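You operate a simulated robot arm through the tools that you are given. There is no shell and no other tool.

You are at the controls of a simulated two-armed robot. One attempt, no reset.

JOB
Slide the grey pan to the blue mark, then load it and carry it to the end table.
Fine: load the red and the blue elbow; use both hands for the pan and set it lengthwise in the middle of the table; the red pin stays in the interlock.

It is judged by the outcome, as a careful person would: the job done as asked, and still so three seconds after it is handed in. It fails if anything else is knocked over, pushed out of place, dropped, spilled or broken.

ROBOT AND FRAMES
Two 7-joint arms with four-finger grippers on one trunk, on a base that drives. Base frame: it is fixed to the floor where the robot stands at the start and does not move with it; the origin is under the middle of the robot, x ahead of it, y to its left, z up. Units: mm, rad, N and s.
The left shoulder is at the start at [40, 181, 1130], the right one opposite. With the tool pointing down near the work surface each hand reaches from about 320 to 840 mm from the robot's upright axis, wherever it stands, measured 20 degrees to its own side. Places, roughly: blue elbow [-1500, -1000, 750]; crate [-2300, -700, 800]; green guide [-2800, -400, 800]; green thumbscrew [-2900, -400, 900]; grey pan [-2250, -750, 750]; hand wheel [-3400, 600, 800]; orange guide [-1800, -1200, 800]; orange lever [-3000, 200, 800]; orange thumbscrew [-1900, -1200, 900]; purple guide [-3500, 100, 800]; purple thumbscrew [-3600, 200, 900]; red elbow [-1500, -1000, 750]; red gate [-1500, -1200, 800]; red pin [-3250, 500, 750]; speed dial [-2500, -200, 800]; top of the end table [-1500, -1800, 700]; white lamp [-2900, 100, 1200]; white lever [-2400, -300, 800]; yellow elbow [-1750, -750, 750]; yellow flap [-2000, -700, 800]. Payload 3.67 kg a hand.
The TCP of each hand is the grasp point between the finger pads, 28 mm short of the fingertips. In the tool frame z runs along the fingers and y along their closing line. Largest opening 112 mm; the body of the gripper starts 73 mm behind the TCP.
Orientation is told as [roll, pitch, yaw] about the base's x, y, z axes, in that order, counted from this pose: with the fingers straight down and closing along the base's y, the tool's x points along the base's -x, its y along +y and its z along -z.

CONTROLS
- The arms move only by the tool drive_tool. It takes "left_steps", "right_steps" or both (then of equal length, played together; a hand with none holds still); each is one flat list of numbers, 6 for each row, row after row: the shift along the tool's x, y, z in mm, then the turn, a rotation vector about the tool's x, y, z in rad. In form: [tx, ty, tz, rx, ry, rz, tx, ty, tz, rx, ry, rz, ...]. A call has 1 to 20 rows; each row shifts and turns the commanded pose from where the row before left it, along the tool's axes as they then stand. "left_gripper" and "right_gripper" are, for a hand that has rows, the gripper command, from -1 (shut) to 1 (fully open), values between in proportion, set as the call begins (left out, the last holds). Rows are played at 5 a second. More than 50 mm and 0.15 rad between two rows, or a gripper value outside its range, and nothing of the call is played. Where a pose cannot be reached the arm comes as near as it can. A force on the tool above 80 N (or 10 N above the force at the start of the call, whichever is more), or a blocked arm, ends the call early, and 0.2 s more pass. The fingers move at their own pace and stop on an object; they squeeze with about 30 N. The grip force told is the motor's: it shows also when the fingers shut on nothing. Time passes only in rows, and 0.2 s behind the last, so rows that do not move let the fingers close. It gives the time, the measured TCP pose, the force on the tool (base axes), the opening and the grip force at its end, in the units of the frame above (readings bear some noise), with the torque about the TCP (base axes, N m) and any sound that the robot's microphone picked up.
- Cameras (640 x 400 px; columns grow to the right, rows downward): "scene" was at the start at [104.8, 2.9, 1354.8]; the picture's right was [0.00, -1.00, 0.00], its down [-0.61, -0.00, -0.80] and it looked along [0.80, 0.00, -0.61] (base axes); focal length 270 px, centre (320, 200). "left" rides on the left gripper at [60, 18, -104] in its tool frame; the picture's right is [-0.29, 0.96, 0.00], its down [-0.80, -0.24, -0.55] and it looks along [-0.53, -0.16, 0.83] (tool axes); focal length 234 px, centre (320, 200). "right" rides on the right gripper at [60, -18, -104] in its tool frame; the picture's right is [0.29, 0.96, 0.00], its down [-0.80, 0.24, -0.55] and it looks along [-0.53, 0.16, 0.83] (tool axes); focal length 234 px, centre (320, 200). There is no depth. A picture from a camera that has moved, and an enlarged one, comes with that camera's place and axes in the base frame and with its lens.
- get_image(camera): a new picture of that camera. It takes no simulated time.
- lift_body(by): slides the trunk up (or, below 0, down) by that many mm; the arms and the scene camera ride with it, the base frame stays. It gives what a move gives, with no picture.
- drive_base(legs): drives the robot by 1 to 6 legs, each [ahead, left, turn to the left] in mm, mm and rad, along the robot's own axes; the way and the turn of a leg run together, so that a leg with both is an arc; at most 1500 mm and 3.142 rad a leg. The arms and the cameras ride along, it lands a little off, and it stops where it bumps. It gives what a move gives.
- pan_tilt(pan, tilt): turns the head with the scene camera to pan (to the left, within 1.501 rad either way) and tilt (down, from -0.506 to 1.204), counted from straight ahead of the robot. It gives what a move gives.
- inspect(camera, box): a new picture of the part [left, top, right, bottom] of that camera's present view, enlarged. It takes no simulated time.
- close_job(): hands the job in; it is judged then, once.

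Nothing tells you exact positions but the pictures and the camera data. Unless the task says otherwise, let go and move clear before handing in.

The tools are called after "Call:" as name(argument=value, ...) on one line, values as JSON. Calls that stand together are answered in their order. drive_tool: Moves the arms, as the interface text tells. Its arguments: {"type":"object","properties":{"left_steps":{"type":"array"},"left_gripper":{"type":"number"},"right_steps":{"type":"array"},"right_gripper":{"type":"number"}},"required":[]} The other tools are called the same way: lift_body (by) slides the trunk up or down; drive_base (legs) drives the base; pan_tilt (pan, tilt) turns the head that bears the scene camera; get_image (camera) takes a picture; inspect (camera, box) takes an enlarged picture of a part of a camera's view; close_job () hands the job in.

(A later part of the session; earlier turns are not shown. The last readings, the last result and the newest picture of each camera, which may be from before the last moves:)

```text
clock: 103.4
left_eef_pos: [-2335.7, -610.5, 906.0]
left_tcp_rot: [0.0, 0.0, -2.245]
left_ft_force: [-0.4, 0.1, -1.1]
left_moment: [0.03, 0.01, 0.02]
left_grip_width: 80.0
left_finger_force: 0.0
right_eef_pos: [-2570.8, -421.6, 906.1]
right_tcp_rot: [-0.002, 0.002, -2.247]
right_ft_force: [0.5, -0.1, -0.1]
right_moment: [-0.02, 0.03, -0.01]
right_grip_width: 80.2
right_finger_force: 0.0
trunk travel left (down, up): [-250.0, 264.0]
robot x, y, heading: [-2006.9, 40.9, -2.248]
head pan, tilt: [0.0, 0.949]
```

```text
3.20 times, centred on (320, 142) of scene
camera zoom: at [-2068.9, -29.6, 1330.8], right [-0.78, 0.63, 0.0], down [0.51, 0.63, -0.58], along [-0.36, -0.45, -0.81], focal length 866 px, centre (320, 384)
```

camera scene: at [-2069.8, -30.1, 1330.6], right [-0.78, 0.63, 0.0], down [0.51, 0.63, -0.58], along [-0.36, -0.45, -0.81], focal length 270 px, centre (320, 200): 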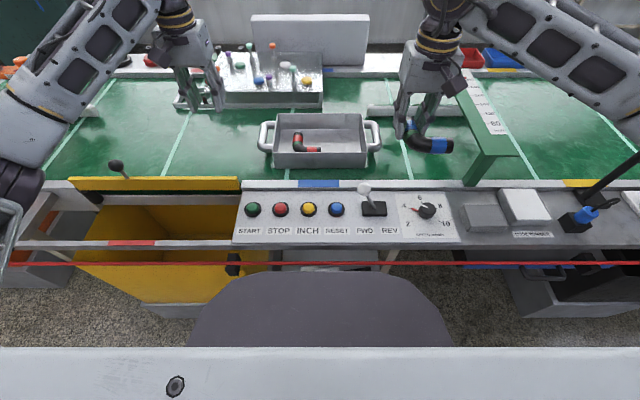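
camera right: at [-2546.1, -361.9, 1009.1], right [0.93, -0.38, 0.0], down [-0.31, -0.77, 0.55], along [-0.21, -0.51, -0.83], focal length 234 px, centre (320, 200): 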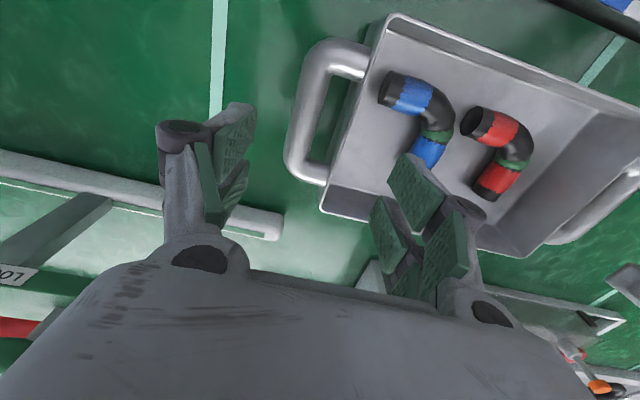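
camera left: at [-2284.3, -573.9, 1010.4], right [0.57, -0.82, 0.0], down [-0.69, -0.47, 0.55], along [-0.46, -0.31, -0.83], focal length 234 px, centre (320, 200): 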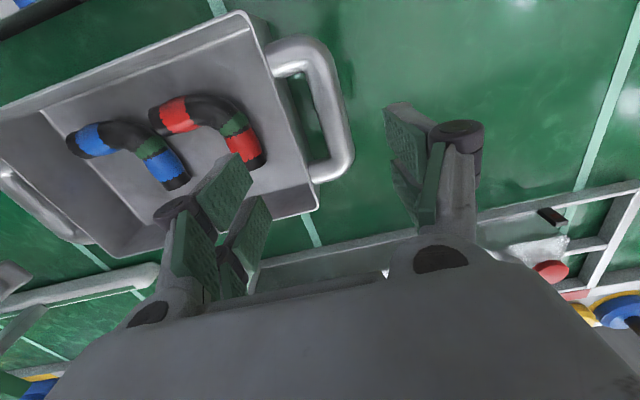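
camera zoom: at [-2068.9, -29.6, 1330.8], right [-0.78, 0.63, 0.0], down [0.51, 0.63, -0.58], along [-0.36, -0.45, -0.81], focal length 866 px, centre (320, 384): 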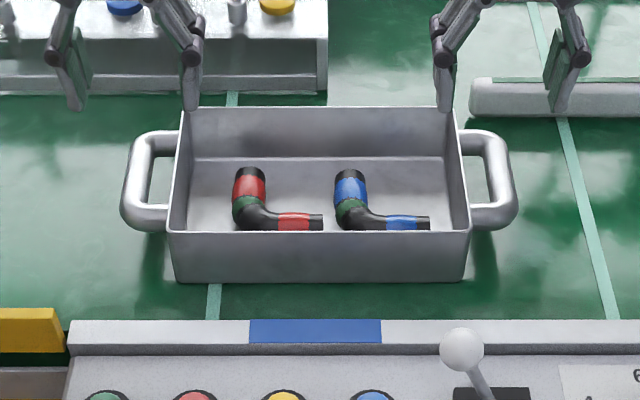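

Alignment is good (left hand 3 mm inward). Going down over the handles.

Call:
drive_tool(left_steps=[0, -3, 30, 0, 0, 0, 0, 0, 30, 0, 0, 0, 0, 0, 30, 0, 0, 0, 0, 0, 17, 0, 0, 0, 0, 0, 10, 0, 0, 0, 0, 0, 0, 0, 0, 0], right_steps=[0, 0, 30, 0, 0, 0, 0, 0, 30, 0, 0, 0, 0, 0, 30, 0, 0, 0, 0, 0, 17, 0, 0, 0, 0, 0, 10, 0, 0, 0, 0, 0, 0, 0, 0, 0])

Call:
inspect(camera="scene", box=[220, 80, 420, 205])

Call:
get_image(camera="left")

Call:
get_image(camera="right")

```text
clock: 104.8
left_eef_pos: [-2338.2, -606.6, 788.9]
left_tcp_rot: [0.001, 0.0, -2.246]
left_ft_force: [0.5, 0.4, -0.3]
left_moment: [0.0, 0.03, -0.01]
left_grip_width: 80.1
left_finger_force: 0.0
right_eef_pos: [-2572.5, -419.8, 787.8]
right_tcp_rot: [0.001, 0.0, -2.246]
right_ft_force: [-0.1, 0.0, -0.2]
right_moment: [0.02, 0.0, 0.0]
right_grip_width: 80.0
right_finger_force: 0.1
trunk travel left (down, up): [-250.0, 264.0]
robot x, y, heading: [-2008.3, 39.5, -2.249]
head pan, tilt: [0.0, 0.949]
```

```text
3.20 times, centred on (320, 142) of scene
camera zoom: at [-2069.1, -29.8, 1330.7], right [-0.78, 0.63, 0.0], down [0.51, 0.63, -0.58], along [-0.36, -0.45, -0.81], focal length 866 px, centre (320, 384)
```

zoom: 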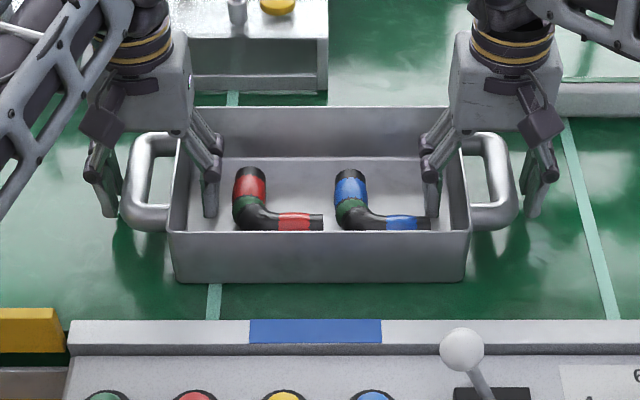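

```text
taken
camera left: at [-2287.0, -570.4, 893.3], right [0.57, -0.82, 0.0], down [-0.69, -0.47, 0.55], along [-0.46, -0.31, -0.83], focal length 234 px, centre (320, 200)
```

left: 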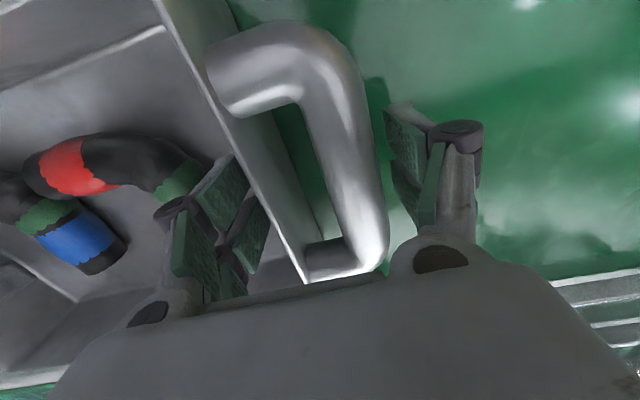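

```text
taken
camera right: at [-2547.6, -361.2, 892.3], right [0.93, -0.38, 0.0], down [-0.31, -0.77, 0.55], along [-0.21, -0.51, -0.83], focal length 234 px, centre (320, 200)
```

right: 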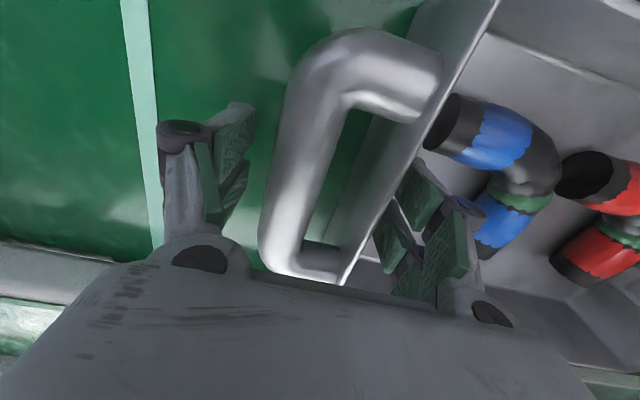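

Both hands straddle properly and clear of the elbows. Closing.

Call:
drive_tool(left_steps=[0, 0, 0, 0, 0, 0, 0, 0, 0, 0, 0, 0, 0, 0, 0, 0, 0, 0, 0, 0, 0, 0, 0, 0], right_steps=[0, 0, 0, 0, 0, 0, 0, 0, 0, 0, 0, 0, 0, 0, 0, 0, 0, 0, 0, 0, 0, 0, 0, 0], left_gripper=-1, right_gripper=-1)

```text
clock: 105.8
left_eef_pos: [-2335.3, -610.3, 789.4]
left_tcp_rot: [0.002, 0.001, -2.243]
left_ft_force: [20.6, -21.7, 7.3]
left_moment: [0.8, 0.31, -0.4]
left_grip_width: 49.2
left_finger_force: 30.1
right_eef_pos: [-2572.7, -419.5, 788.8]
right_tcp_rot: [-0.004, -0.001, -2.249]
right_ft_force: [-15.1, 14.6, 0.5]
right_moment: [-0.68, -0.92, 1.08]
right_grip_width: 49.4
right_finger_force: 30.4
trunk travel left (down, up): [-250.0, 264.0]
robot x, y, heading: [-2006.7, 42.3, -2.251]
head pan, tilt: [0.0, 0.949]
```

Firm grip on both ends. I'll relieve the residual strain and lift 25 mm to test.

Call:
drive_tool(left_steps=[0, 3, 0, 0, 0, 0, 0, 0, -5, 0, 0, 0, 0, 0, -10, 0, 0, 0, 0, 0, -10, 0, 0, 0, 0, 0, 0, 0, 0, 0], right_steps=[0, -2.5, 0, 0, 0, 0, 0, 0, -5, 0, 0, 0, 0, 0, -10, 0, 0, 0, 0, 0, -10, 0, 0, 0, 0, 0, 0, 0, 0, 0])

Call:
inspect(camera="scene", box=[220, 80, 420, 205])

```text
clock: 107.0
left_eef_pos: [-2336.1, -607.7, 814.0]
left_tcp_rot: [0.0, 0.001, -2.246]
left_ft_force: [5.7, -13.1, -3.9]
left_moment: [0.27, 0.96, 0.92]
left_grip_width: 49.5
left_finger_force: 30.0
right_eef_pos: [-2572.8, -419.0, 813.0]
right_tcp_rot: [0.0, 0.005, -2.247]
right_ft_force: [-6.0, 13.1, -2.8]
right_moment: [-0.5, -1.11, 1.0]
right_grip_width: 49.4
right_finger_force: 29.6
trunk travel left (down, up): [-250.0, 264.0]
robot x, y, heading: [-2005.5, 39.0, -2.247]
head pan, tilt: [0.0, 0.949]
```

```text
3.20 times, centred on (320, 142) of scene
camera zoom: at [-2069.8, -30.6, 1330.6], right [-0.78, 0.63, 0.0], down [0.51, 0.63, -0.58], along [-0.36, -0.45, -0.81], focal length 866 px, centre (320, 384)
```

zoom: 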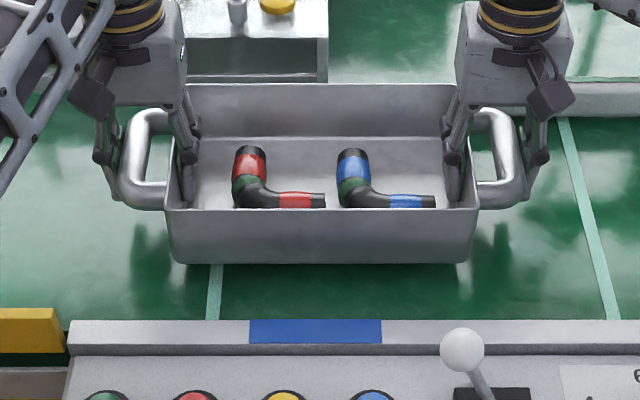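

The pan is up, level, with both elbows in it. I'll raise it to ~960 mm and draw it in toward me.

Call:
drive_tool(left_steps=[0, 0, -20, 0, 0, 0, 0, 0, -25, 0, 0, 0, 0, 0, -25, 0, 0, 0, 0, 0, -25, 0, 0, 0, 0, 0, -25, 0, 0, 0, 0, 0, -25, 0, 0, 0, 20, 0, 0, 0, 0, 0, 25, 0, 0, 0, 0, 0, 25, 0, 0, 0, 0, 0, 25, 0, 0, 0, 0, 0, 25, 0, 0, 0, 0, 0, 25, 0, 0, 0, 0, 0, 20, 0, 0, 0, 0, 0, 0, 0, 0, 0, 0, 0], right_steps=[0, 0, -20, 0, 0, 0, 0, 0, -25, 0, 0, 0, 0, 0, -25, 0, 0, 0, 0, 0, -25, 0, 0, 0, 0, 0, -25, 0, 0, 0, 0, 0, -25, 0, 0, 0, 20, 0, 0, 0, 0, 0, 25, 0, 0, 0, 0, 0, 25, 0, 0, 0, 0, 0, 25, 0, 0, 0, 0, 0, 25, 0, 0, 0, 0, 0, 25, 0, 0, 0, 0, 0, 20, 0, 0, 0, 0, 0, 0, 0, 0, 0, 0, 0])

Call:
get_image(camera="scene")

```text
clock: 110.0
left_eef_pos: [-2234.5, -480.9, 956.7]
left_tcp_rot: [0.002, 0.003, -2.245]
left_ft_force: [19.3, -17.2, -5.8]
left_moment: [0.45, 0.5, -0.2]
left_grip_width: 49.3
left_finger_force: 29.6
right_eef_pos: [-2471.3, -290.6, 956.6]
right_tcp_rot: [0.0, 0.001, -2.248]
right_ft_force: [-19.8, 16.8, -1.7]
right_moment: [-0.88, -0.89, 0.54]
right_grip_width: 49.4
right_finger_force: 30.0
trunk travel left (down, up): [-250.0, 264.0]
robot x, y, heading: [-2006.9, 37.9, -2.249]
head pan, tilt: [0.0, 0.949]
```

```text
taken
camera scene: at [-2070.0, -30.9, 1330.6], right [-0.78, 0.63, 0.0], down [0.51, 0.63, -0.58], along [-0.36, -0.45, -0.81], focal length 270 px, centre (320, 200)
```

scene: 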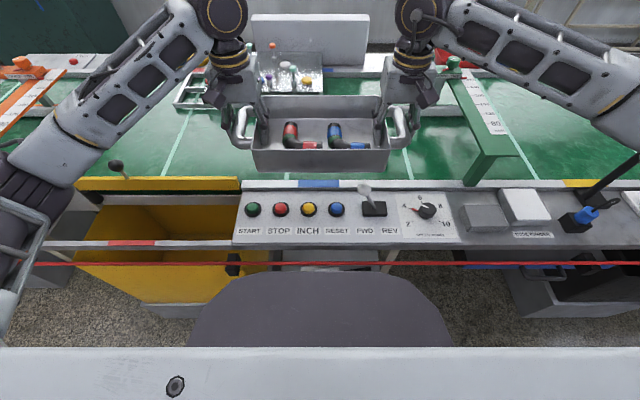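

I'll ease the lateral strain, then back off and drive left well past the orange bin; the end table can't be reached from in front of the bin, so I'll look for an approach from behind it.

Call:
drive_tool(left_steps=[0, 2, 0, 0, 0, 0, 0, 0, 0, 0, 0, 0], right_steps=[0, -2, 0, 0, 0, 0, 0, 0, 0, 0, 0, 0])

Call:
drive_base(legs=[[-300, 0, 0], [0, 1000, 0]])

Call:
get_image(camera="scene")

```text
clock: 110.6
left_eef_pos: [-2234.3, -480.5, 959.3]
left_tcp_rot: [-0.003, 0.0, -2.249]
left_ft_force: [2.8, -3.7, -3.9]
left_moment: [0.88, 0.49, 0.89]
left_grip_width: 49.3
left_finger_force: 30.1
right_eef_pos: [-2471.4, -289.7, 957.7]
right_tcp_rot: [0.005, 0.0, -2.244]
right_ft_force: [-2.2, 4.3, -2.8]
right_moment: [-0.97, -0.5, -0.44]
right_grip_width: 49.4
right_finger_force: 29.5
trunk travel left (down, up): [-250.0, 264.0]
robot x, y, heading: [-2007.9, 38.8, -2.241]
head pan, tilt: [0.0, 0.949]
```

```text
clock: 117.5
left_eef_pos: [-1263.6, -861.1, 956.9]
left_tcp_rot: [-0.005, -0.001, -2.23]
left_ft_force: [-27.8, 18.5, -4.0]
left_moment: [0.77, 1.04, 0.35]
left_grip_width: 49.3
left_finger_force: 29.5
right_eef_pos: [-1501.8, -674.1, 957.1]
right_tcp_rot: [0.003, 0.0, -2.23]
right_ft_force: [28.0, -18.8, -2.8]
right_moment: [-0.78, -0.99, 0.24]
right_grip_width: 49.7
right_finger_force: 30.4
trunk travel left (down, up): [-250.0, 264.0]
robot x, y, heading: [-1044.3, -336.5, -2.231]
head pan, tilt: [0.0, 0.949]
```

```text
taken
camera scene: at [-1106.2, -408.1, 1330.6], right [-0.79, 0.61, 0.0], down [0.5, 0.64, -0.58], along [-0.36, -0.46, -0.81], focal length 270 px, centre (320, 200)
```

scene: 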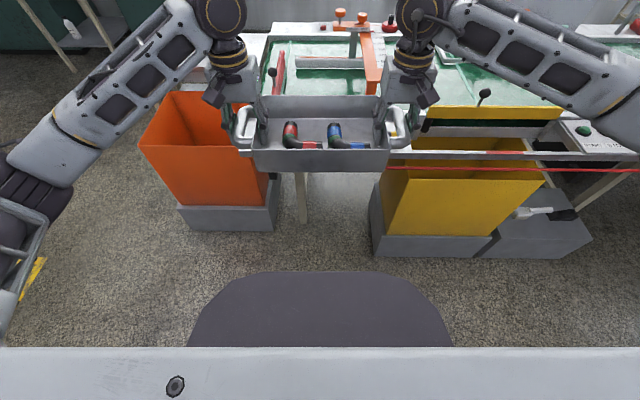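

The pan is steady. I'll ease the strain by a millimetre each side and continue left past the bin, then look at the table area.

Call:
drive_tool(left_steps=[0, -1.2, 0, 0, 0, 0, 0, 0, 0, 0, 0, 0], right_steps=[0, 1.2, 0, 0, 0, 0, 0, 0, 0, 0, 0, 0])

Call:
drive_base(legs=[[0, 1250, -0.012]])

Call:
pan_tilt(pan=-0.4, tilt=0.5)

Call:
get_image(camera="scene")

Call:
pan_tilt(pan=0.4, tilt=0.4)

Call:
get_image(camera="scene")

Call:
pan_tilt(pan=1.2, tilt=0.5)

Call:
get_image(camera="scene")

```text
clock: 118.2
left_eef_pos: [-1264.5, -860.7, 958.2]
left_tcp_rot: [-0.004, 0.001, -2.229]
left_ft_force: [9.5, -8.3, -3.7]
left_moment: [0.86, 0.97, -0.42]
left_grip_width: 49.3
left_finger_force: 30.3
right_eef_pos: [-1503.1, -674.0, 956.7]
right_tcp_rot: [0.004, -0.001, -2.231]
right_ft_force: [-10.3, 9.2, -3.7]
right_moment: [-0.93, -0.97, 0.59]
right_grip_width: 49.6
right_finger_force: 29.5
trunk travel left (down, up): [-250.0, 264.0]
robot x, y, heading: [-1047.0, -336.7, -2.232]
head pan, tilt: [0.0, 0.949]
```

```text
clock: 124.2
left_eef_pos: [-313.4, -1623.5, 956.5]
left_tcp_rot: [-0.005, 0.001, -2.255]
left_ft_force: [0.4, -1.2, -3.4]
left_moment: [0.44, 1.0, -0.12]
left_grip_width: 49.2
left_finger_force: 29.7
right_eef_pos: [-548.0, -1431.6, 955.6]
right_tcp_rot: [0.001, 0.001, -2.256]
right_ft_force: [0.0, -0.4, -4.2]
right_moment: [-0.38, -0.79, -0.01]
right_grip_width: 49.4
right_finger_force: 30.6
trunk travel left (down, up): [-250.0, 264.0]
robot x, y, heading: [-82.2, -1104.5, -2.255]
head pan, tilt: [0.0, 0.949]
stopped in leg 1: the robot was blocked; the commanded pose is now the measured one
```

```text
clock: 125.1
left_eef_pos: [-315.7, -1623.0, 957.6]
left_tcp_rot: [-0.004, 0.003, -2.257]
left_ft_force: [0.7, -1.9, -3.1]
left_moment: [0.78, 0.95, -0.07]
left_grip_width: 49.0
left_finger_force: 30.2
right_eef_pos: [-549.3, -1429.2, 955.4]
right_tcp_rot: [0.003, 0.0, -2.258]
right_ft_force: [-0.2, 1.7, -4.5]
right_moment: [-0.79, -0.79, 0.22]
right_grip_width: 49.4
right_finger_force: 30.5
trunk travel left (down, up): [-250.0, 264.0]
robot x, y, heading: [-83.2, -1101.8, -2.26]
head pan, tilt: [-0.4, 0.499]
```

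```text
taken
camera scene: at [-179.4, -1160.7, 1368.0], right [-0.47, 0.88, 0.0], down [0.42, 0.22, -0.88], along [-0.78, -0.41, -0.48], focal length 270 px, centre (320, 200)
```

scene: 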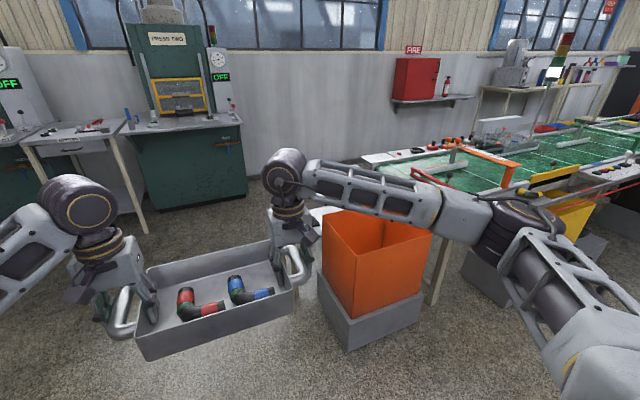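

```text
clock: 126.3
left_eef_pos: [-314.6, -1622.0, 957.6]
left_tcp_rot: [-0.002, -0.001, -2.256]
left_ft_force: [1.0, -0.7, -3.6]
left_moment: [0.59, 0.87, -0.06]
left_grip_width: 49.4
left_finger_force: 29.9
right_eef_pos: [-549.5, -1429.7, 956.2]
right_tcp_rot: [0.002, 0.002, -2.258]
right_ft_force: [-0.8, 1.6, -4.6]
right_moment: [-0.63, -0.71, 0.18]
right_grip_width: 49.3
right_finger_force: 29.6
trunk travel left (down, up): [-250.0, 264.0]
robot x, y, heading: [-85.1, -1105.4, -2.258]
head pan, tilt: [0.4, 0.4]
```

```text
taken
camera scene: at [-125.3, -1207.2, 1377.2], right [-0.96, 0.28, 0.0], down [0.11, 0.37, -0.92], along [-0.26, -0.88, -0.39], focal length 270 px, centre (320, 200)
```

scene: 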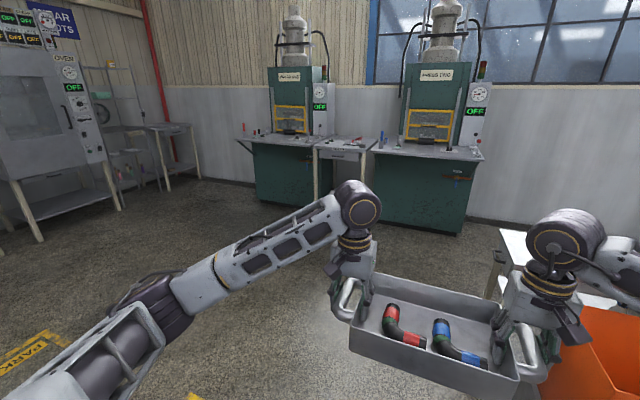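

```text
clock: 127.4
left_eef_pos: [-315.4, -1622.3, 956.5]
left_tcp_rot: [-0.005, 0.002, -2.257]
left_ft_force: [0.7, -0.8, -3.4]
left_moment: [0.59, 0.81, -0.02]
left_grip_width: 49.2
left_finger_force: 30.2
right_eef_pos: [-549.7, -1430.3, 956.6]
right_tcp_rot: [0.002, 0.001, -2.257]
right_ft_force: [-0.6, 1.7, -4.0]
right_moment: [-0.63, -0.76, 0.19]
right_grip_width: 49.2
right_finger_force: 29.7
trunk travel left (down, up): [-250.0, 264.0]
robot x, y, heading: [-84.3, -1102.9, -2.259]
head pan, tilt: [1.201, 0.499]
```

```text
taken
camera scene: at [-54.4, -1197.6, 1368.2], right [-0.87, -0.49, 0.0], down [-0.23, 0.42, -0.88], along [0.43, -0.76, -0.48], focal length 270 px, centre (320, 200)
```

scene: 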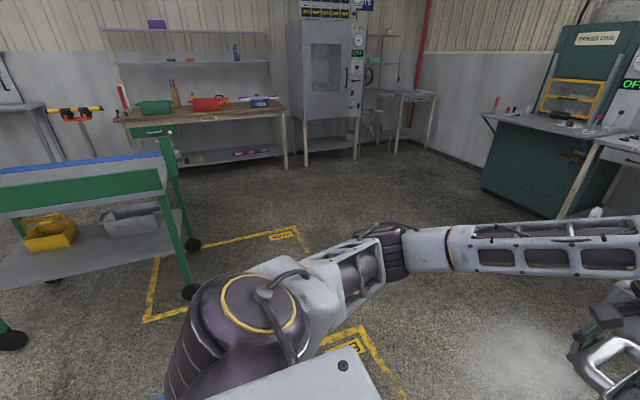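

The base was blocked at the end of the leg by something on the left; the pan is fine. I'll look down on the left side.

Call:
pan_tilt(pan=1.5, tilt=1.1)

Call:
get_image(camera="scene")

Call:
pan_tilt(pan=0.9, tilt=1.1)

Call:
get_image(camera="scene")

Call:
get_image(camera="left")

Call:
get_image(camera="right")

```text
clock: 128.4
left_eef_pos: [-314.9, -1622.6, 957.5]
left_tcp_rot: [-0.006, 0.001, -2.257]
left_ft_force: [0.9, -1.0, -3.6]
left_moment: [0.6, 0.83, 0.03]
left_grip_width: 49.2
left_finger_force: 29.9
right_eef_pos: [-549.5, -1428.7, 955.8]
right_tcp_rot: [0.002, 0.002, -2.258]
right_ft_force: [-1.1, 1.0, -3.9]
right_moment: [-0.65, -0.77, 0.26]
right_grip_width: 49.5
right_finger_force: 29.9
trunk travel left (down, up): [-250.0, 264.0]
robot x, y, heading: [-82.9, -1107.0, -2.261]
head pan, tilt: [1.499, 1.1]
```

```text
taken
camera scene: at [-53.1, -1161.8, 1320.5], right [-0.69, -0.73, 0.0], down [-0.65, 0.61, -0.45], along [0.33, -0.31, -0.89], focal length 270 px, centre (320, 200)
```

scene: 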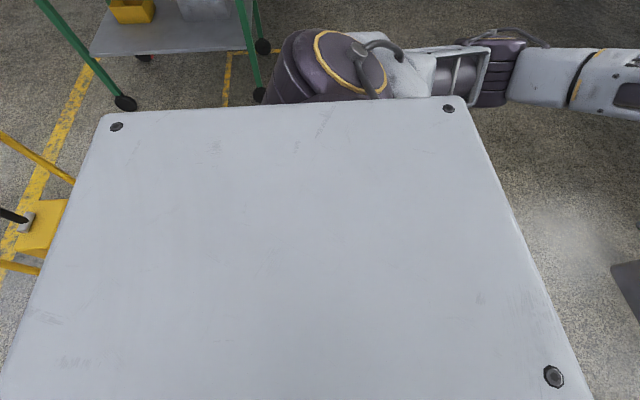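

```text
clock: 129.4
left_eef_pos: [-314.3, -1622.5, 958.0]
left_tcp_rot: [-0.004, 0.002, -2.257]
left_ft_force: [0.5, -1.9, -3.7]
left_moment: [0.56, 0.84, 0.05]
left_grip_width: 49.1
left_finger_force: 29.4
right_eef_pos: [-549.7, -1430.9, 955.7]
right_tcp_rot: [0.003, 0.001, -2.258]
right_ft_force: [-1.1, 1.2, -3.3]
right_moment: [-0.7, -0.87, 0.24]
right_grip_width: 49.4
right_finger_force: 29.9
trunk travel left (down, up): [-250.0, 264.0]
robot x, y, heading: [-82.9, -1103.2, -2.259]
head pan, tilt: [0.901, 1.1]
```

```text
taken
camera scene: at [-85.5, -1180.0, 1320.5], right [-0.98, -0.21, 0.0], down [-0.19, 0.87, -0.45], along [0.1, -0.44, -0.89], focal length 270 px, centre (320, 200)
```

scene: 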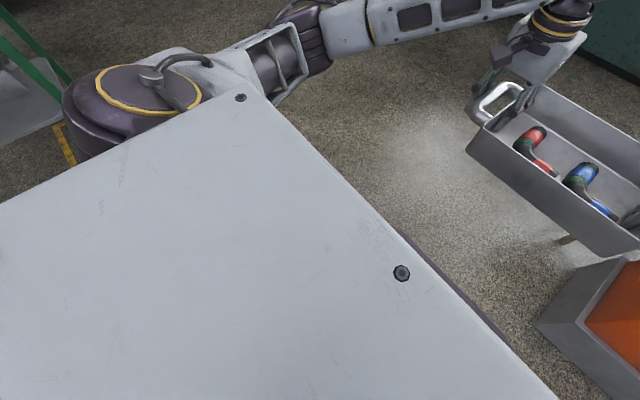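

```text
taken
camera left: at [-263.1, -1586.8, 1062.4], right [0.56, -0.83, 0.0], down [-0.69, -0.47, 0.55], along [-0.46, -0.31, -0.83], focal length 234 px, centre (320, 200)
```

left: 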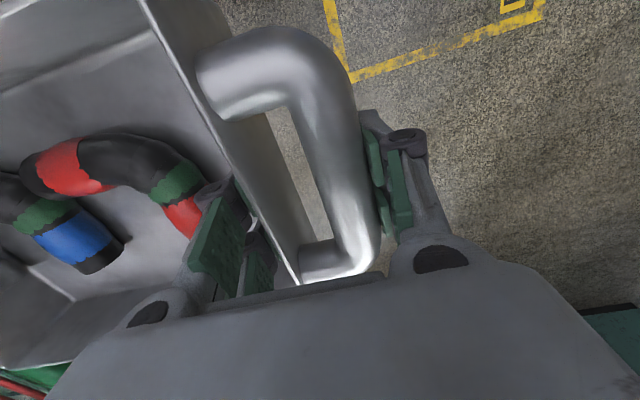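

```text
taken
camera right: at [-525.5, -1371.4, 1060.4], right [0.92, -0.38, 0.0], down [-0.32, -0.77, 0.55], along [-0.21, -0.51, -0.83], focal length 234 px, centre (320, 200)
```

right: 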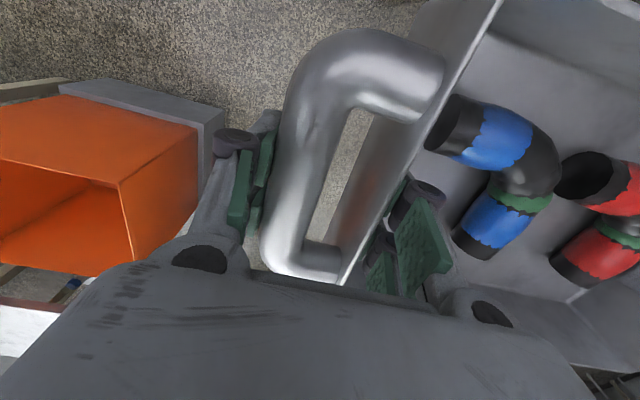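

Nothing visible was disturbed; the base likely bumped near the pallet at my left rear, and the pan is steady. I'll move forward, away from it, then turn about so I can back in past the left side of the table and face it from behind.

Call:
drive_base(legs=[[350, -40, 0]])

Call:
pan_tilt(pan=1.5, tilt=0.75)

Call:
get_image(camera="scene")

Call:
pan_tilt(pan=-0.6, tilt=0.6)

Call:
get_image(camera="scene")

```text
clock: 131.7
left_eef_pos: [-566.7, -1860.4, 957.4]
left_tcp_rot: [-0.002, 0.0, -2.26]
left_ft_force: [0.9, -2.2, -4.2]
left_moment: [0.58, 0.8, 0.04]
left_grip_width: 49.2
left_finger_force: 29.7
right_eef_pos: [-798.4, -1666.5, 956.7]
right_tcp_rot: [0.002, 0.001, -2.263]
right_ft_force: [-1.6, 1.1, -4.0]
right_moment: [-0.66, -0.77, 0.2]
right_grip_width: 49.4
right_finger_force: 29.6
trunk travel left (down, up): [-250.0, 264.0]
robot x, y, heading: [-333.1, -1343.7, -2.262]
head pan, tilt: [0.901, 1.1]
```

```text
clock: 132.7
left_eef_pos: [-566.2, -1859.9, 956.8]
left_tcp_rot: [-0.004, 0.002, -2.262]
left_ft_force: [-0.1, -1.0, -3.7]
left_moment: [0.78, 0.9, -0.04]
left_grip_width: 49.1
left_finger_force: 30.0
right_eef_pos: [-799.0, -1666.7, 957.4]
right_tcp_rot: [0.004, 0.001, -2.261]
right_ft_force: [-0.2, 1.0, -3.4]
right_moment: [-0.8, -0.92, 0.26]
right_grip_width: 49.3
right_finger_force: 29.5
trunk travel left (down, up): [-250.0, 264.0]
robot x, y, heading: [-334.2, -1349.2, -2.263]
head pan, tilt: [1.499, 0.75]
```

```text
taken
camera scene: at [-287.5, -1414.0, 1346.2], right [-0.69, -0.72, 0.0], down [-0.49, 0.47, -0.73], along [0.53, -0.51, -0.68], focal length 270 px, centre (320, 200)
```

scene: 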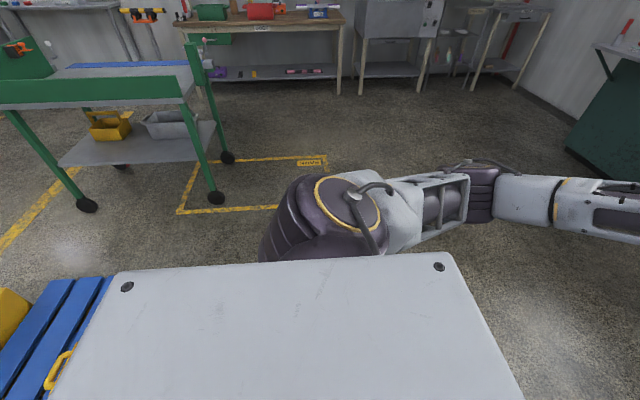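

```text
clock: 134.7
left_eef_pos: [-566.2, -1860.6, 957.4]
left_tcp_rot: [-0.003, 0.002, -2.26]
left_ft_force: [1.2, -1.9, -3.6]
left_moment: [0.61, 0.8, 0.01]
left_grip_width: 49.4
left_finger_force: 30.0
right_eef_pos: [-799.6, -1666.9, 956.1]
right_tcp_rot: [0.001, 0.002, -2.261]
right_ft_force: [-0.7, 1.4, -2.5]
right_moment: [-0.68, -0.78, 0.24]
right_grip_width: 49.3
right_finger_force: 29.9
trunk travel left (down, up): [-250.0, 264.0]
robot x, y, heading: [-329.0, -1346.8, -2.261]
head pan, tilt: [-0.6, 0.6]
```

```text
taken
camera scene: at [-432.2, -1380.9, 1359.0], right [-0.28, 0.96, 0.0], down [0.54, 0.16, -0.82], along [-0.79, -0.23, -0.57], focal length 270 px, centre (320, 200)
```

scene: 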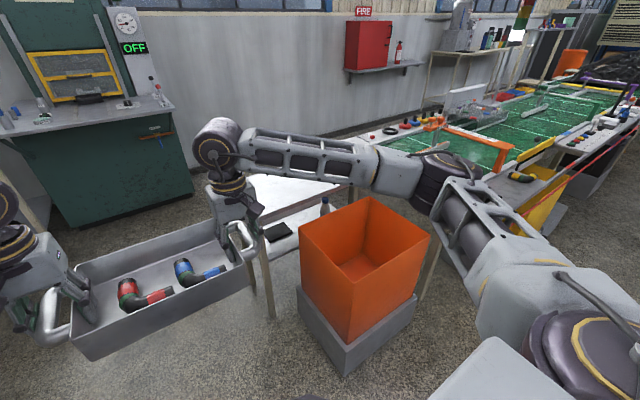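

Clear space around for turning: bin and pallet are far enough. Turning about in place.

Call:
drive_base(legs=[[0, 0, 1.579], [0, 0, 1.579]])

Call:
pan_tilt(pan=1.5, tilt=0.6)

Call:
get_image(camera="scene")

Call:
pan_tilt(pan=0.0, tilt=0.8)

Call:
get_image(camera="scene")

```text
clock: 143.5
left_eef_pos: [-96.3, -826.6, 957.8]
left_tcp_rot: [-0.003, 0.001, 0.878]
left_ft_force: [-1.6, 0.6, -2.4]
left_moment: [-0.63, -0.74, -0.01]
left_grip_width: 49.2
left_finger_force: 30.0
right_eef_pos: [137.6, -1021.3, 956.3]
right_tcp_rot: [0.003, 0.001, 0.875]
right_ft_force: [0.4, -1.3, -3.4]
right_moment: [0.69, 0.72, 0.23]
right_grip_width: 49.5
right_finger_force: 30.0
trunk travel left (down, up): [-250.0, 264.0]
robot x, y, heading: [-330.6, -1339.4, 0.878]
head pan, tilt: [-0.6, 0.6]
```

```text
clock: 145.5
left_eef_pos: [-95.0, -826.7, 957.8]
left_tcp_rot: [-0.003, 0.003, 0.88]
left_ft_force: [-1.1, 0.9, -4.2]
left_moment: [-0.58, -0.73, -0.01]
left_grip_width: 49.3
left_finger_force: 29.4
right_eef_pos: [138.2, -1023.3, 956.1]
right_tcp_rot: [0.0, 0.001, 0.874]
right_ft_force: [0.8, -1.9, -3.3]
right_moment: [0.7, 0.75, 0.16]
right_grip_width: 49.5
right_finger_force: 29.7
trunk travel left (down, up): [-250.0, 264.0]
robot x, y, heading: [-335.0, -1342.6, 0.882]
head pan, tilt: [1.499, 0.6]
```

```text
taken
camera scene: at [-383.9, -1262.9, 1359.1], right [0.69, 0.72, 0.0], down [0.41, -0.39, -0.83], along [-0.59, 0.57, -0.56], focal length 270 px, centre (320, 200)
```

scene: 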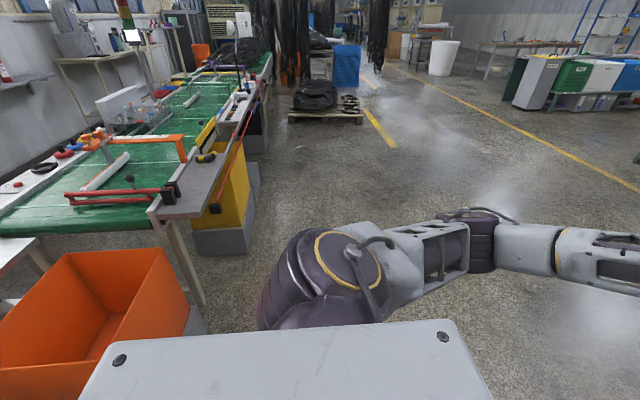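

```text
clock: 147.1
left_eef_pos: [-96.1, -827.3, 957.4]
left_tcp_rot: [-0.004, 0.002, 0.879]
left_ft_force: [-1.0, 1.4, -3.5]
left_moment: [-0.63, -0.82, -0.02]
left_grip_width: 49.1
left_finger_force: 29.9
right_eef_pos: [137.5, -1021.2, 956.1]
right_tcp_rot: [0.002, 0.001, 0.876]
right_ft_force: [1.4, -2.0, -4.1]
right_moment: [0.68, 0.78, 0.18]
right_grip_width: 49.3
right_finger_force: 30.1
trunk travel left (down, up): [-250.0, 264.0]
robot x, y, heading: [-330.3, -1340.3, 0.877]
head pan, tilt: [0.0, 0.799]
```

```text
taken
camera scene: at [-268.7, -1262.2, 1342.2], right [0.77, -0.64, 0.0], down [-0.46, -0.55, -0.7], along [0.45, 0.54, -0.72], focal length 270 px, centre (320, 200)
```

scene: 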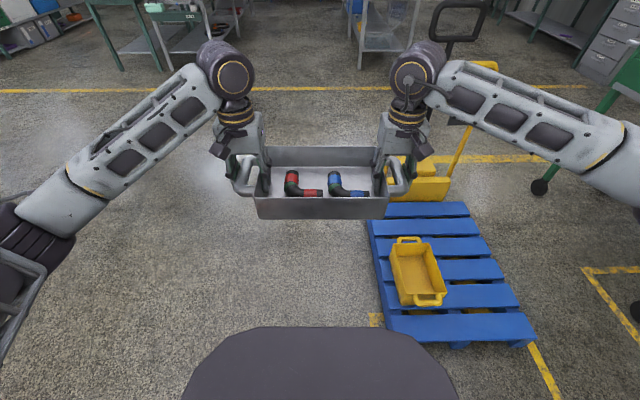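

The pan rides steadily, and I now see the pallet's corner was what my base touched; it looks in place. I'll trim the heading and back up past the table's left side in steps.

Call:
drive_base(legs=[[0, -110, 0.018], [-850, 0, 0]])

Call:
pan_tilt(pan=1.45, tilt=0.6)

Call:
get_image(camera="scene")

Call:
pan_tilt(pan=-1.5, tilt=0.4)

Call:
get_image(camera="scene")

```text
clock: 152.5
left_eef_pos: [-546.5, -1546.4, 957.1]
left_tcp_rot: [-0.003, 0.002, 0.902]
left_ft_force: [-1.3, 1.7, -3.6]
left_moment: [-0.62, -0.83, -0.01]
left_grip_width: 49.5
left_finger_force: 29.9
right_eef_pos: [-308.5, -1735.6, 956.1]
right_tcp_rot: [0.002, 0.002, 0.901]
right_ft_force: [1.0, -1.8, -2.5]
right_moment: [0.66, 0.83, 0.16]
right_grip_width: 49.2
right_finger_force: 30.0
trunk travel left (down, up): [-250.0, 264.0]
robot x, y, heading: [-771.9, -2069.7, 0.895]
head pan, tilt: [0.0, 0.799]
```

```text
clock: 154.1
left_eef_pos: [-546.7, -1546.5, 958.4]
left_tcp_rot: [-0.003, 0.002, 0.901]
left_ft_force: [-1.5, 1.5, -4.8]
left_moment: [-0.67, -0.85, -0.06]
left_grip_width: 49.2
left_finger_force: 30.1
right_eef_pos: [-309.4, -1735.3, 956.5]
right_tcp_rot: [0.002, 0.002, 0.902]
right_ft_force: [0.5, -0.6, -4.7]
right_moment: [0.71, 0.85, 0.22]
right_grip_width: 49.4
right_finger_force: 29.3
trunk travel left (down, up): [-250.0, 264.0]
robot x, y, heading: [-764.6, -2068.6, 0.898]
head pan, tilt: [1.45, 0.6]
```

```text
taken
camera scene: at [-820.8, -1986.8, 1359.1], right [0.71, 0.7, 0.0], down [0.4, -0.4, -0.82], along [-0.58, 0.59, -0.57], focal length 270 px, centre (320, 200)
```

scene: 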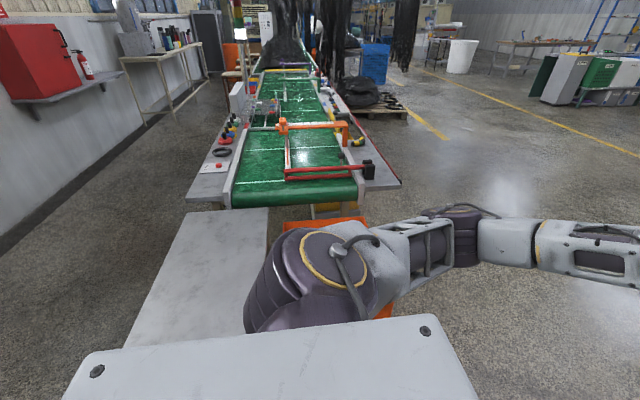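

```text
clock: 156.7
left_eef_pos: [-545.5, -1547.4, 956.6]
left_tcp_rot: [-0.002, 0.002, 0.902]
left_ft_force: [-0.8, 1.6, -4.1]
left_moment: [-0.62, -0.86, -0.05]
left_grip_width: 49.3
left_finger_force: 29.5
right_eef_pos: [-307.6, -1735.2, 956.2]
right_tcp_rot: [0.004, 0.002, 0.9]
right_ft_force: [0.0, -1.3, -3.4]
right_moment: [0.66, 0.77, 0.19]
right_grip_width: 49.6
right_finger_force: 30.4
trunk travel left (down, up): [-250.0, 264.0]
robot x, y, heading: [-765.9, -2065.7, 0.898]
head pan, tilt: [-1.499, 0.4]
```

```text
taken
camera scene: at [-682.1, -2101.8, 1377.3], right [-0.56, -0.83, 0.0], down [-0.32, 0.22, -0.92], along [0.76, -0.52, -0.39], focal length 270 px, centre (320, 200)
```

scene: 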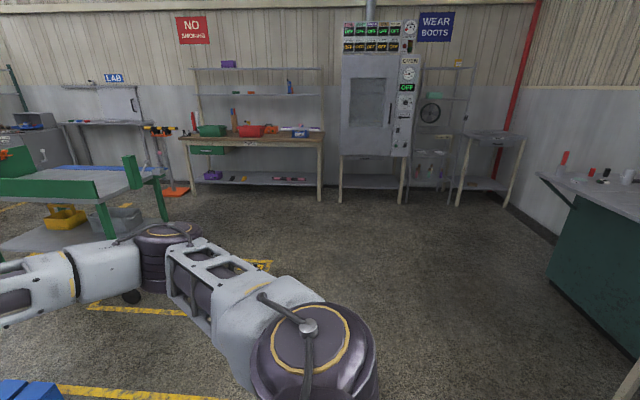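

The table top is empty; it spans about 600 × 330 mm with its long side along the line. Behind me there is ~600 mm of room before the presses. I'll back the rest of the way, then move left behind the table.

Call:
drive_base(legs=[[-900, 0, 0]])

Call:
pan_tilt(pan=0.9, tilt=0.7)

Call:
get_image(camera="scene")

Call:
pan_tilt(pan=1.5, tilt=0.5)

Call:
get_image(camera="scene")

```text
clock: 161.4
left_eef_pos: [-1096.3, -2239.1, 957.9]
left_tcp_rot: [-0.002, 0.001, 0.906]
left_ft_force: [-1.0, 1.8, -3.2]
left_moment: [-0.54, -0.83, -0.05]
left_grip_width: 49.4
left_finger_force: 29.9
right_eef_pos: [-857.4, -2427.2, 956.1]
right_tcp_rot: [0.001, 0.001, 0.908]
right_ft_force: [0.4, -1.4, -2.9]
right_moment: [0.64, 0.76, 0.23]
right_grip_width: 49.3
right_finger_force: 29.7
trunk travel left (down, up): [-250.0, 264.0]
robot x, y, heading: [-1317.1, -2760.9, 0.91]
head pan, tilt: [-1.499, 0.4]
```

```text
clock: 163.6
left_eef_pos: [-1095.9, -2240.5, 955.7]
left_tcp_rot: [-0.004, 0.003, 0.907]
left_ft_force: [-0.8, 1.4, -4.6]
left_moment: [-0.62, -0.8, -0.05]
left_grip_width: 49.2
left_finger_force: 30.1
right_eef_pos: [-858.2, -2426.4, 956.1]
right_tcp_rot: [0.003, 0.001, 0.907]
right_ft_force: [0.8, -1.7, -3.4]
right_moment: [0.72, 0.79, 0.13]
right_grip_width: 49.5
right_finger_force: 30.0
trunk travel left (down, up): [-250.0, 264.0]
robot x, y, heading: [-1315.8, -2764.1, 0.904]
head pan, tilt: [0.901, 0.7]
```

```text
taken
camera scene: at [-1325.4, -2660.9, 1350.4], right [0.97, 0.23, 0.0], down [0.15, -0.63, -0.76], along [-0.18, 0.74, -0.64], focal length 270 px, centre (320, 200)
```

scene: 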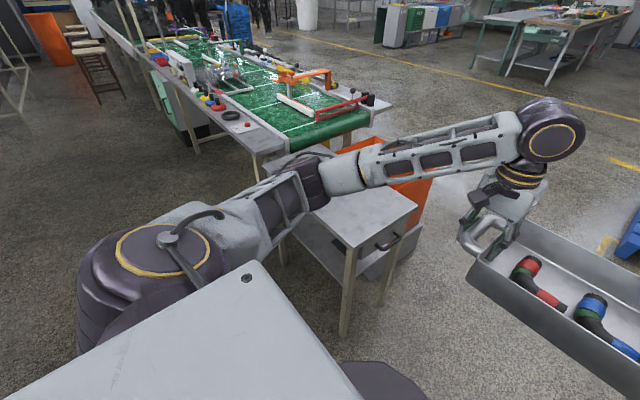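

```text
clock: 164.6
left_eef_pos: [-1096.3, -2239.7, 957.4]
left_tcp_rot: [-0.003, 0.001, 0.907]
left_ft_force: [-1.0, 1.5, -4.0]
left_moment: [-0.56, -0.82, -0.04]
left_grip_width: 49.3
left_finger_force: 29.8
right_eef_pos: [-857.5, -2426.6, 956.8]
right_tcp_rot: [0.001, 0.003, 0.907]
right_ft_force: [0.5, -1.4, -3.2]
right_moment: [0.64, 0.78, 0.19]
right_grip_width: 49.5
right_finger_force: 30.4
trunk travel left (down, up): [-250.0, 264.0]
robot x, y, heading: [-1315.6, -2760.3, 0.902]
head pan, tilt: [1.499, 0.499]
```

```text
taken
camera scene: at [-1372.9, -2682.3, 1368.2], right [0.67, 0.74, 0.0], down [0.35, -0.32, -0.88], along [-0.65, 0.59, -0.48], focal length 270 px, centre (320, 200)
```

scene: 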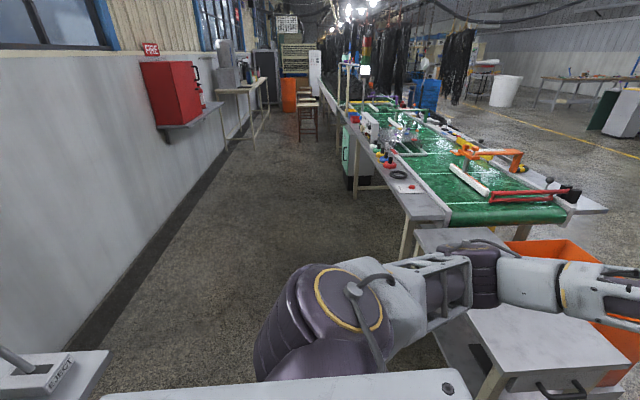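

I'm behind the table now. The press table behind me leaves enough room if I go ahead ~90 mm before moving left behind the end table.

Call:
drive_base(legs=[[90, 0, -0.008], [0, 400, 0]])

Call:
pan_tilt(pan=0.7, tilt=0.8)

Call:
get_image(camera="scene")

Call:
pan_tilt(pan=1.5, tilt=0.8)

Call:
get_image(camera="scene")

```text
clock: 167.9
left_eef_pos: [-1342.7, -1924.3, 958.3]
left_tcp_rot: [-0.003, 0.001, 0.897]
left_ft_force: [-1.4, 1.2, -3.5]
left_moment: [-0.71, -0.87, -0.02]
left_grip_width: 49.2
left_finger_force: 30.2
right_eef_pos: [-1104.5, -2114.1, 956.4]
right_tcp_rot: [0.002, 0.001, 0.896]
right_ft_force: [1.3, -1.0, -4.9]
right_moment: [0.71, 0.72, 0.16]
right_grip_width: 49.1
right_finger_force: 30.1
trunk travel left (down, up): [-250.0, 264.0]
robot x, y, heading: [-1569.8, -2444.5, 0.896]
head pan, tilt: [1.499, 0.499]
```

```text
clock: 169.0
left_eef_pos: [-1343.1, -1923.2, 956.9]
left_tcp_rot: [-0.004, 0.001, 0.898]
left_ft_force: [-1.0, 1.1, -3.3]
left_moment: [-0.67, -0.91, -0.07]
left_grip_width: 49.1
left_finger_force: 30.4
right_eef_pos: [-1105.3, -2113.8, 956.7]
right_tcp_rot: [0.002, 0.004, 0.895]
right_ft_force: [0.8, -1.1, -4.0]
right_moment: [0.81, 0.96, 0.25]
right_grip_width: 49.5
right_finger_force: 29.5
trunk travel left (down, up): [-250.0, 264.0]
robot x, y, heading: [-1566.9, -2443.5, 0.894]
head pan, tilt: [0.7, 0.799]
```

```text
taken
camera scene: at [-1559.4, -2345.0, 1342.2], right [1.0, 0.02, 0.0], down [0.02, -0.72, -0.7], along [-0.02, 0.7, -0.72], focal length 270 px, centre (320, 200)
```

scene: 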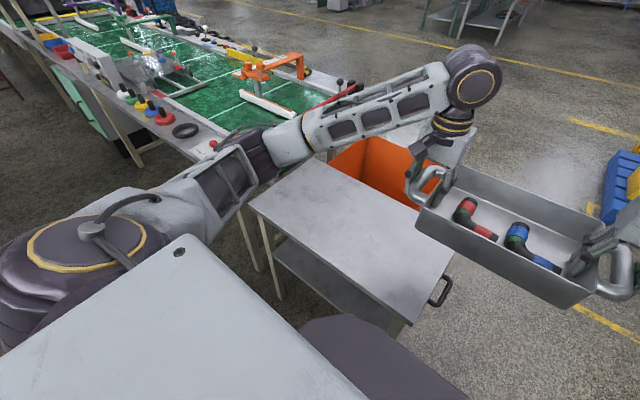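

```text
clock: 170.2
left_eef_pos: [-1343.0, -1925.0, 957.6]
left_tcp_rot: [-0.004, 0.002, 0.896]
left_ft_force: [-0.9, 0.5, -4.4]
left_moment: [-0.61, -0.79, -0.04]
left_grip_width: 49.4
left_finger_force: 29.6
right_eef_pos: [-1105.5, -2114.5, 956.0]
right_tcp_rot: [0.003, 0.002, 0.895]
right_ft_force: [1.1, -0.9, -4.1]
right_moment: [0.65, 0.78, 0.16]
right_grip_width: 49.2
right_finger_force: 29.7
trunk travel left (down, up): [-250.0, 264.0]
robot x, y, heading: [-1569.6, -2443.8, 0.893]
head pan, tilt: [1.499, 0.799]
```

```text
taken
camera scene: at [-1616.4, -2370.9, 1342.2], right [0.68, 0.73, 0.0], down [0.53, -0.49, -0.7], along [-0.51, 0.47, -0.72], focal length 270 px, centre (320, 200)
```

scene: 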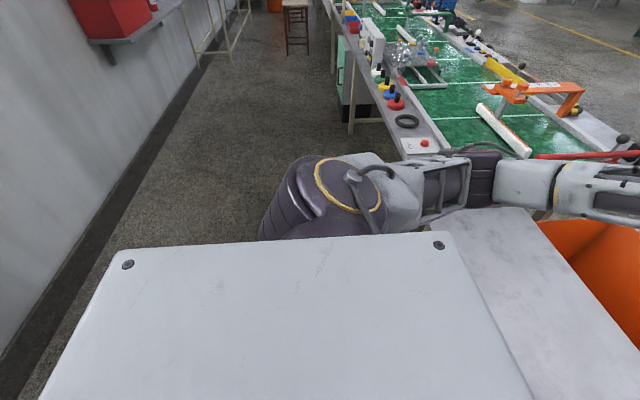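

Elbow and pan are well above everything. Moving left the remaining 328 mm to centre behind the table.

Call:
drive_base(legs=[[0, 328, 0.002]])

Call:
pan_tilt(pan=0.0, tilt=1.0)

Call:
get_image(camera="scene")

Call:
get_image(camera="left")

Call:
get_image(camera="right")

```text
clock: 172.3
left_eef_pos: [-1598.7, -1722.1, 956.1]
left_tcp_rot: [-0.003, 0.001, 0.904]
left_ft_force: [-0.7, 1.3, -3.7]
left_moment: [-0.68, -0.88, -0.07]
left_grip_width: 49.5
left_finger_force: 30.1
right_eef_pos: [-1359.8, -1910.4, 957.1]
right_tcp_rot: [0.002, 0.001, 0.902]
right_ft_force: [0.3, -1.1, -4.3]
right_moment: [0.65, 0.74, 0.13]
right_grip_width: 49.6
right_finger_force: 30.1
trunk travel left (down, up): [-250.0, 264.0]
robot x, y, heading: [-1818.0, -2241.3, 0.901]
head pan, tilt: [1.499, 0.799]
```

```text
clock: 173.9
left_eef_pos: [-1597.4, -1721.8, 957.3]
left_tcp_rot: [-0.003, 0.001, 0.903]
left_ft_force: [-1.4, 1.7, -4.7]
left_moment: [-0.61, -0.85, -0.04]
left_grip_width: 49.3
left_finger_force: 30.4
right_eef_pos: [-1359.9, -1911.3, 956.5]
right_tcp_rot: [0.001, 0.004, 0.902]
right_ft_force: [1.2, -1.9, -3.8]
right_moment: [0.71, 0.85, 0.21]
right_grip_width: 49.2
right_finger_force: 29.8
trunk travel left (down, up): [-250.0, 264.0]
robot x, y, heading: [-1821.3, -2246.6, 0.903]
head pan, tilt: [0.0, 1.0]
```

```text
taken
camera scene: at [-1766.1, -2170.6, 1327.0], right [0.79, -0.62, 0.0], down [-0.52, -0.66, -0.54], along [0.33, 0.42, -0.84], focal length 270 px, centre (320, 200)
```

scene: 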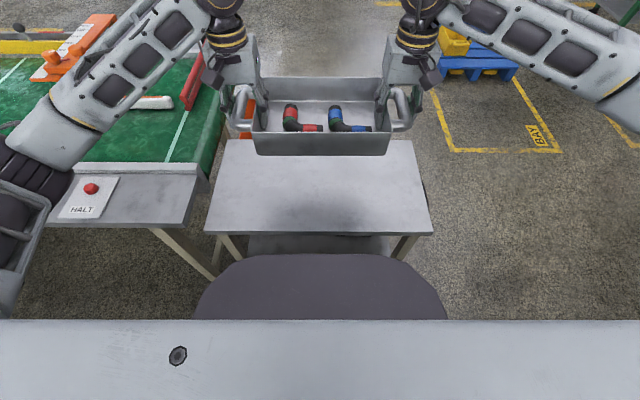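

```text
taken
camera left: at [-1649.3, -1756.6, 1062.2], right [-0.57, 0.82, 0.0], down [0.68, 0.48, 0.55], along [0.45, 0.32, -0.83], focal length 234 px, centre (320, 200)
```

left: 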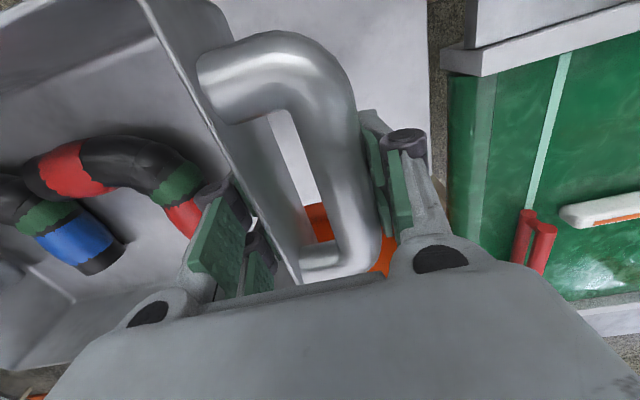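

```text
taken
camera right: at [-1382.1, -1968.1, 1060.2], right [-0.93, 0.37, 0.0], down [0.31, 0.77, 0.55], along [0.2, 0.52, -0.83], focal length 234 px, centre (320, 200)
```

right: 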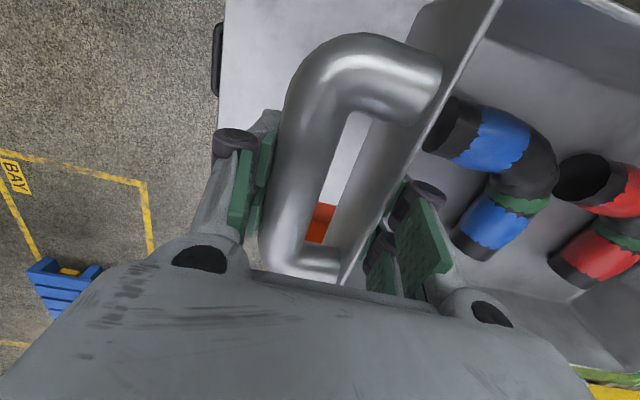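

The pan is directly over the table; measured table centre is only ~5 mm away from the pan centre. I'll correct by that and lower both hands together, first to ~770 mm.

Call:
drive_tool(left_steps=[-5, 6, 0, 0, 0, 0, 0, 0, 18, 0, 0, 0, 0, 0, 18, 0, 0, 0, 0, 0, 18, 0, 0, 0, 0, 0, 18, 0, 0, 0, 0, 0, 18, 0, 0, 0, 0, 0, 0, 0, 0, 0], right_steps=[-5, 6, 0, 0, 0, 0, 0, 0, 18, 0, 0, 0, 0, 0, 18, 0, 0, 0, 0, 0, 18, 0, 0, 0, 0, 0, 18, 0, 0, 0, 0, 0, 18, 0, 0, 0, 0, 0, 0, 0, 0, 0])

Call:
get_image(camera="scene")

```text
clock: 175.5
left_eef_pos: [-1598.8, -1713.7, 868.1]
left_tcp_rot: [-0.004, 0.002, 0.905]
left_ft_force: [1.4, -2.9, -5.1]
left_moment: [-0.35, -0.82, -0.03]
left_grip_width: 49.4
left_finger_force: 29.5
right_eef_pos: [-1362.3, -1903.2, 864.4]
right_tcp_rot: [0.004, 0.001, 0.903]
right_ft_force: [-1.6, 2.3, -2.4]
right_moment: [0.72, 1.16, -0.21]
right_grip_width: 49.6
right_finger_force: 29.9
trunk travel left (down, up): [-250.0, 264.0]
robot x, y, heading: [-1817.7, -2245.7, 0.9]
head pan, tilt: [0.0, 1.0]
```

```text
taken
camera scene: at [-1766.1, -2171.0, 1327.1], right [0.78, -0.62, 0.0], down [-0.52, -0.66, -0.54], along [0.33, 0.42, -0.84], focal length 270 px, centre (320, 200)
```

scene: 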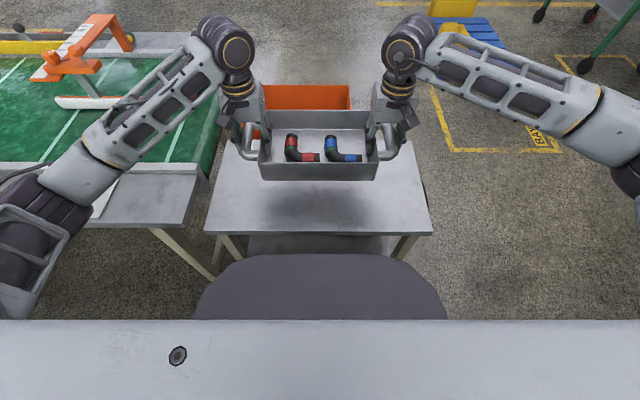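

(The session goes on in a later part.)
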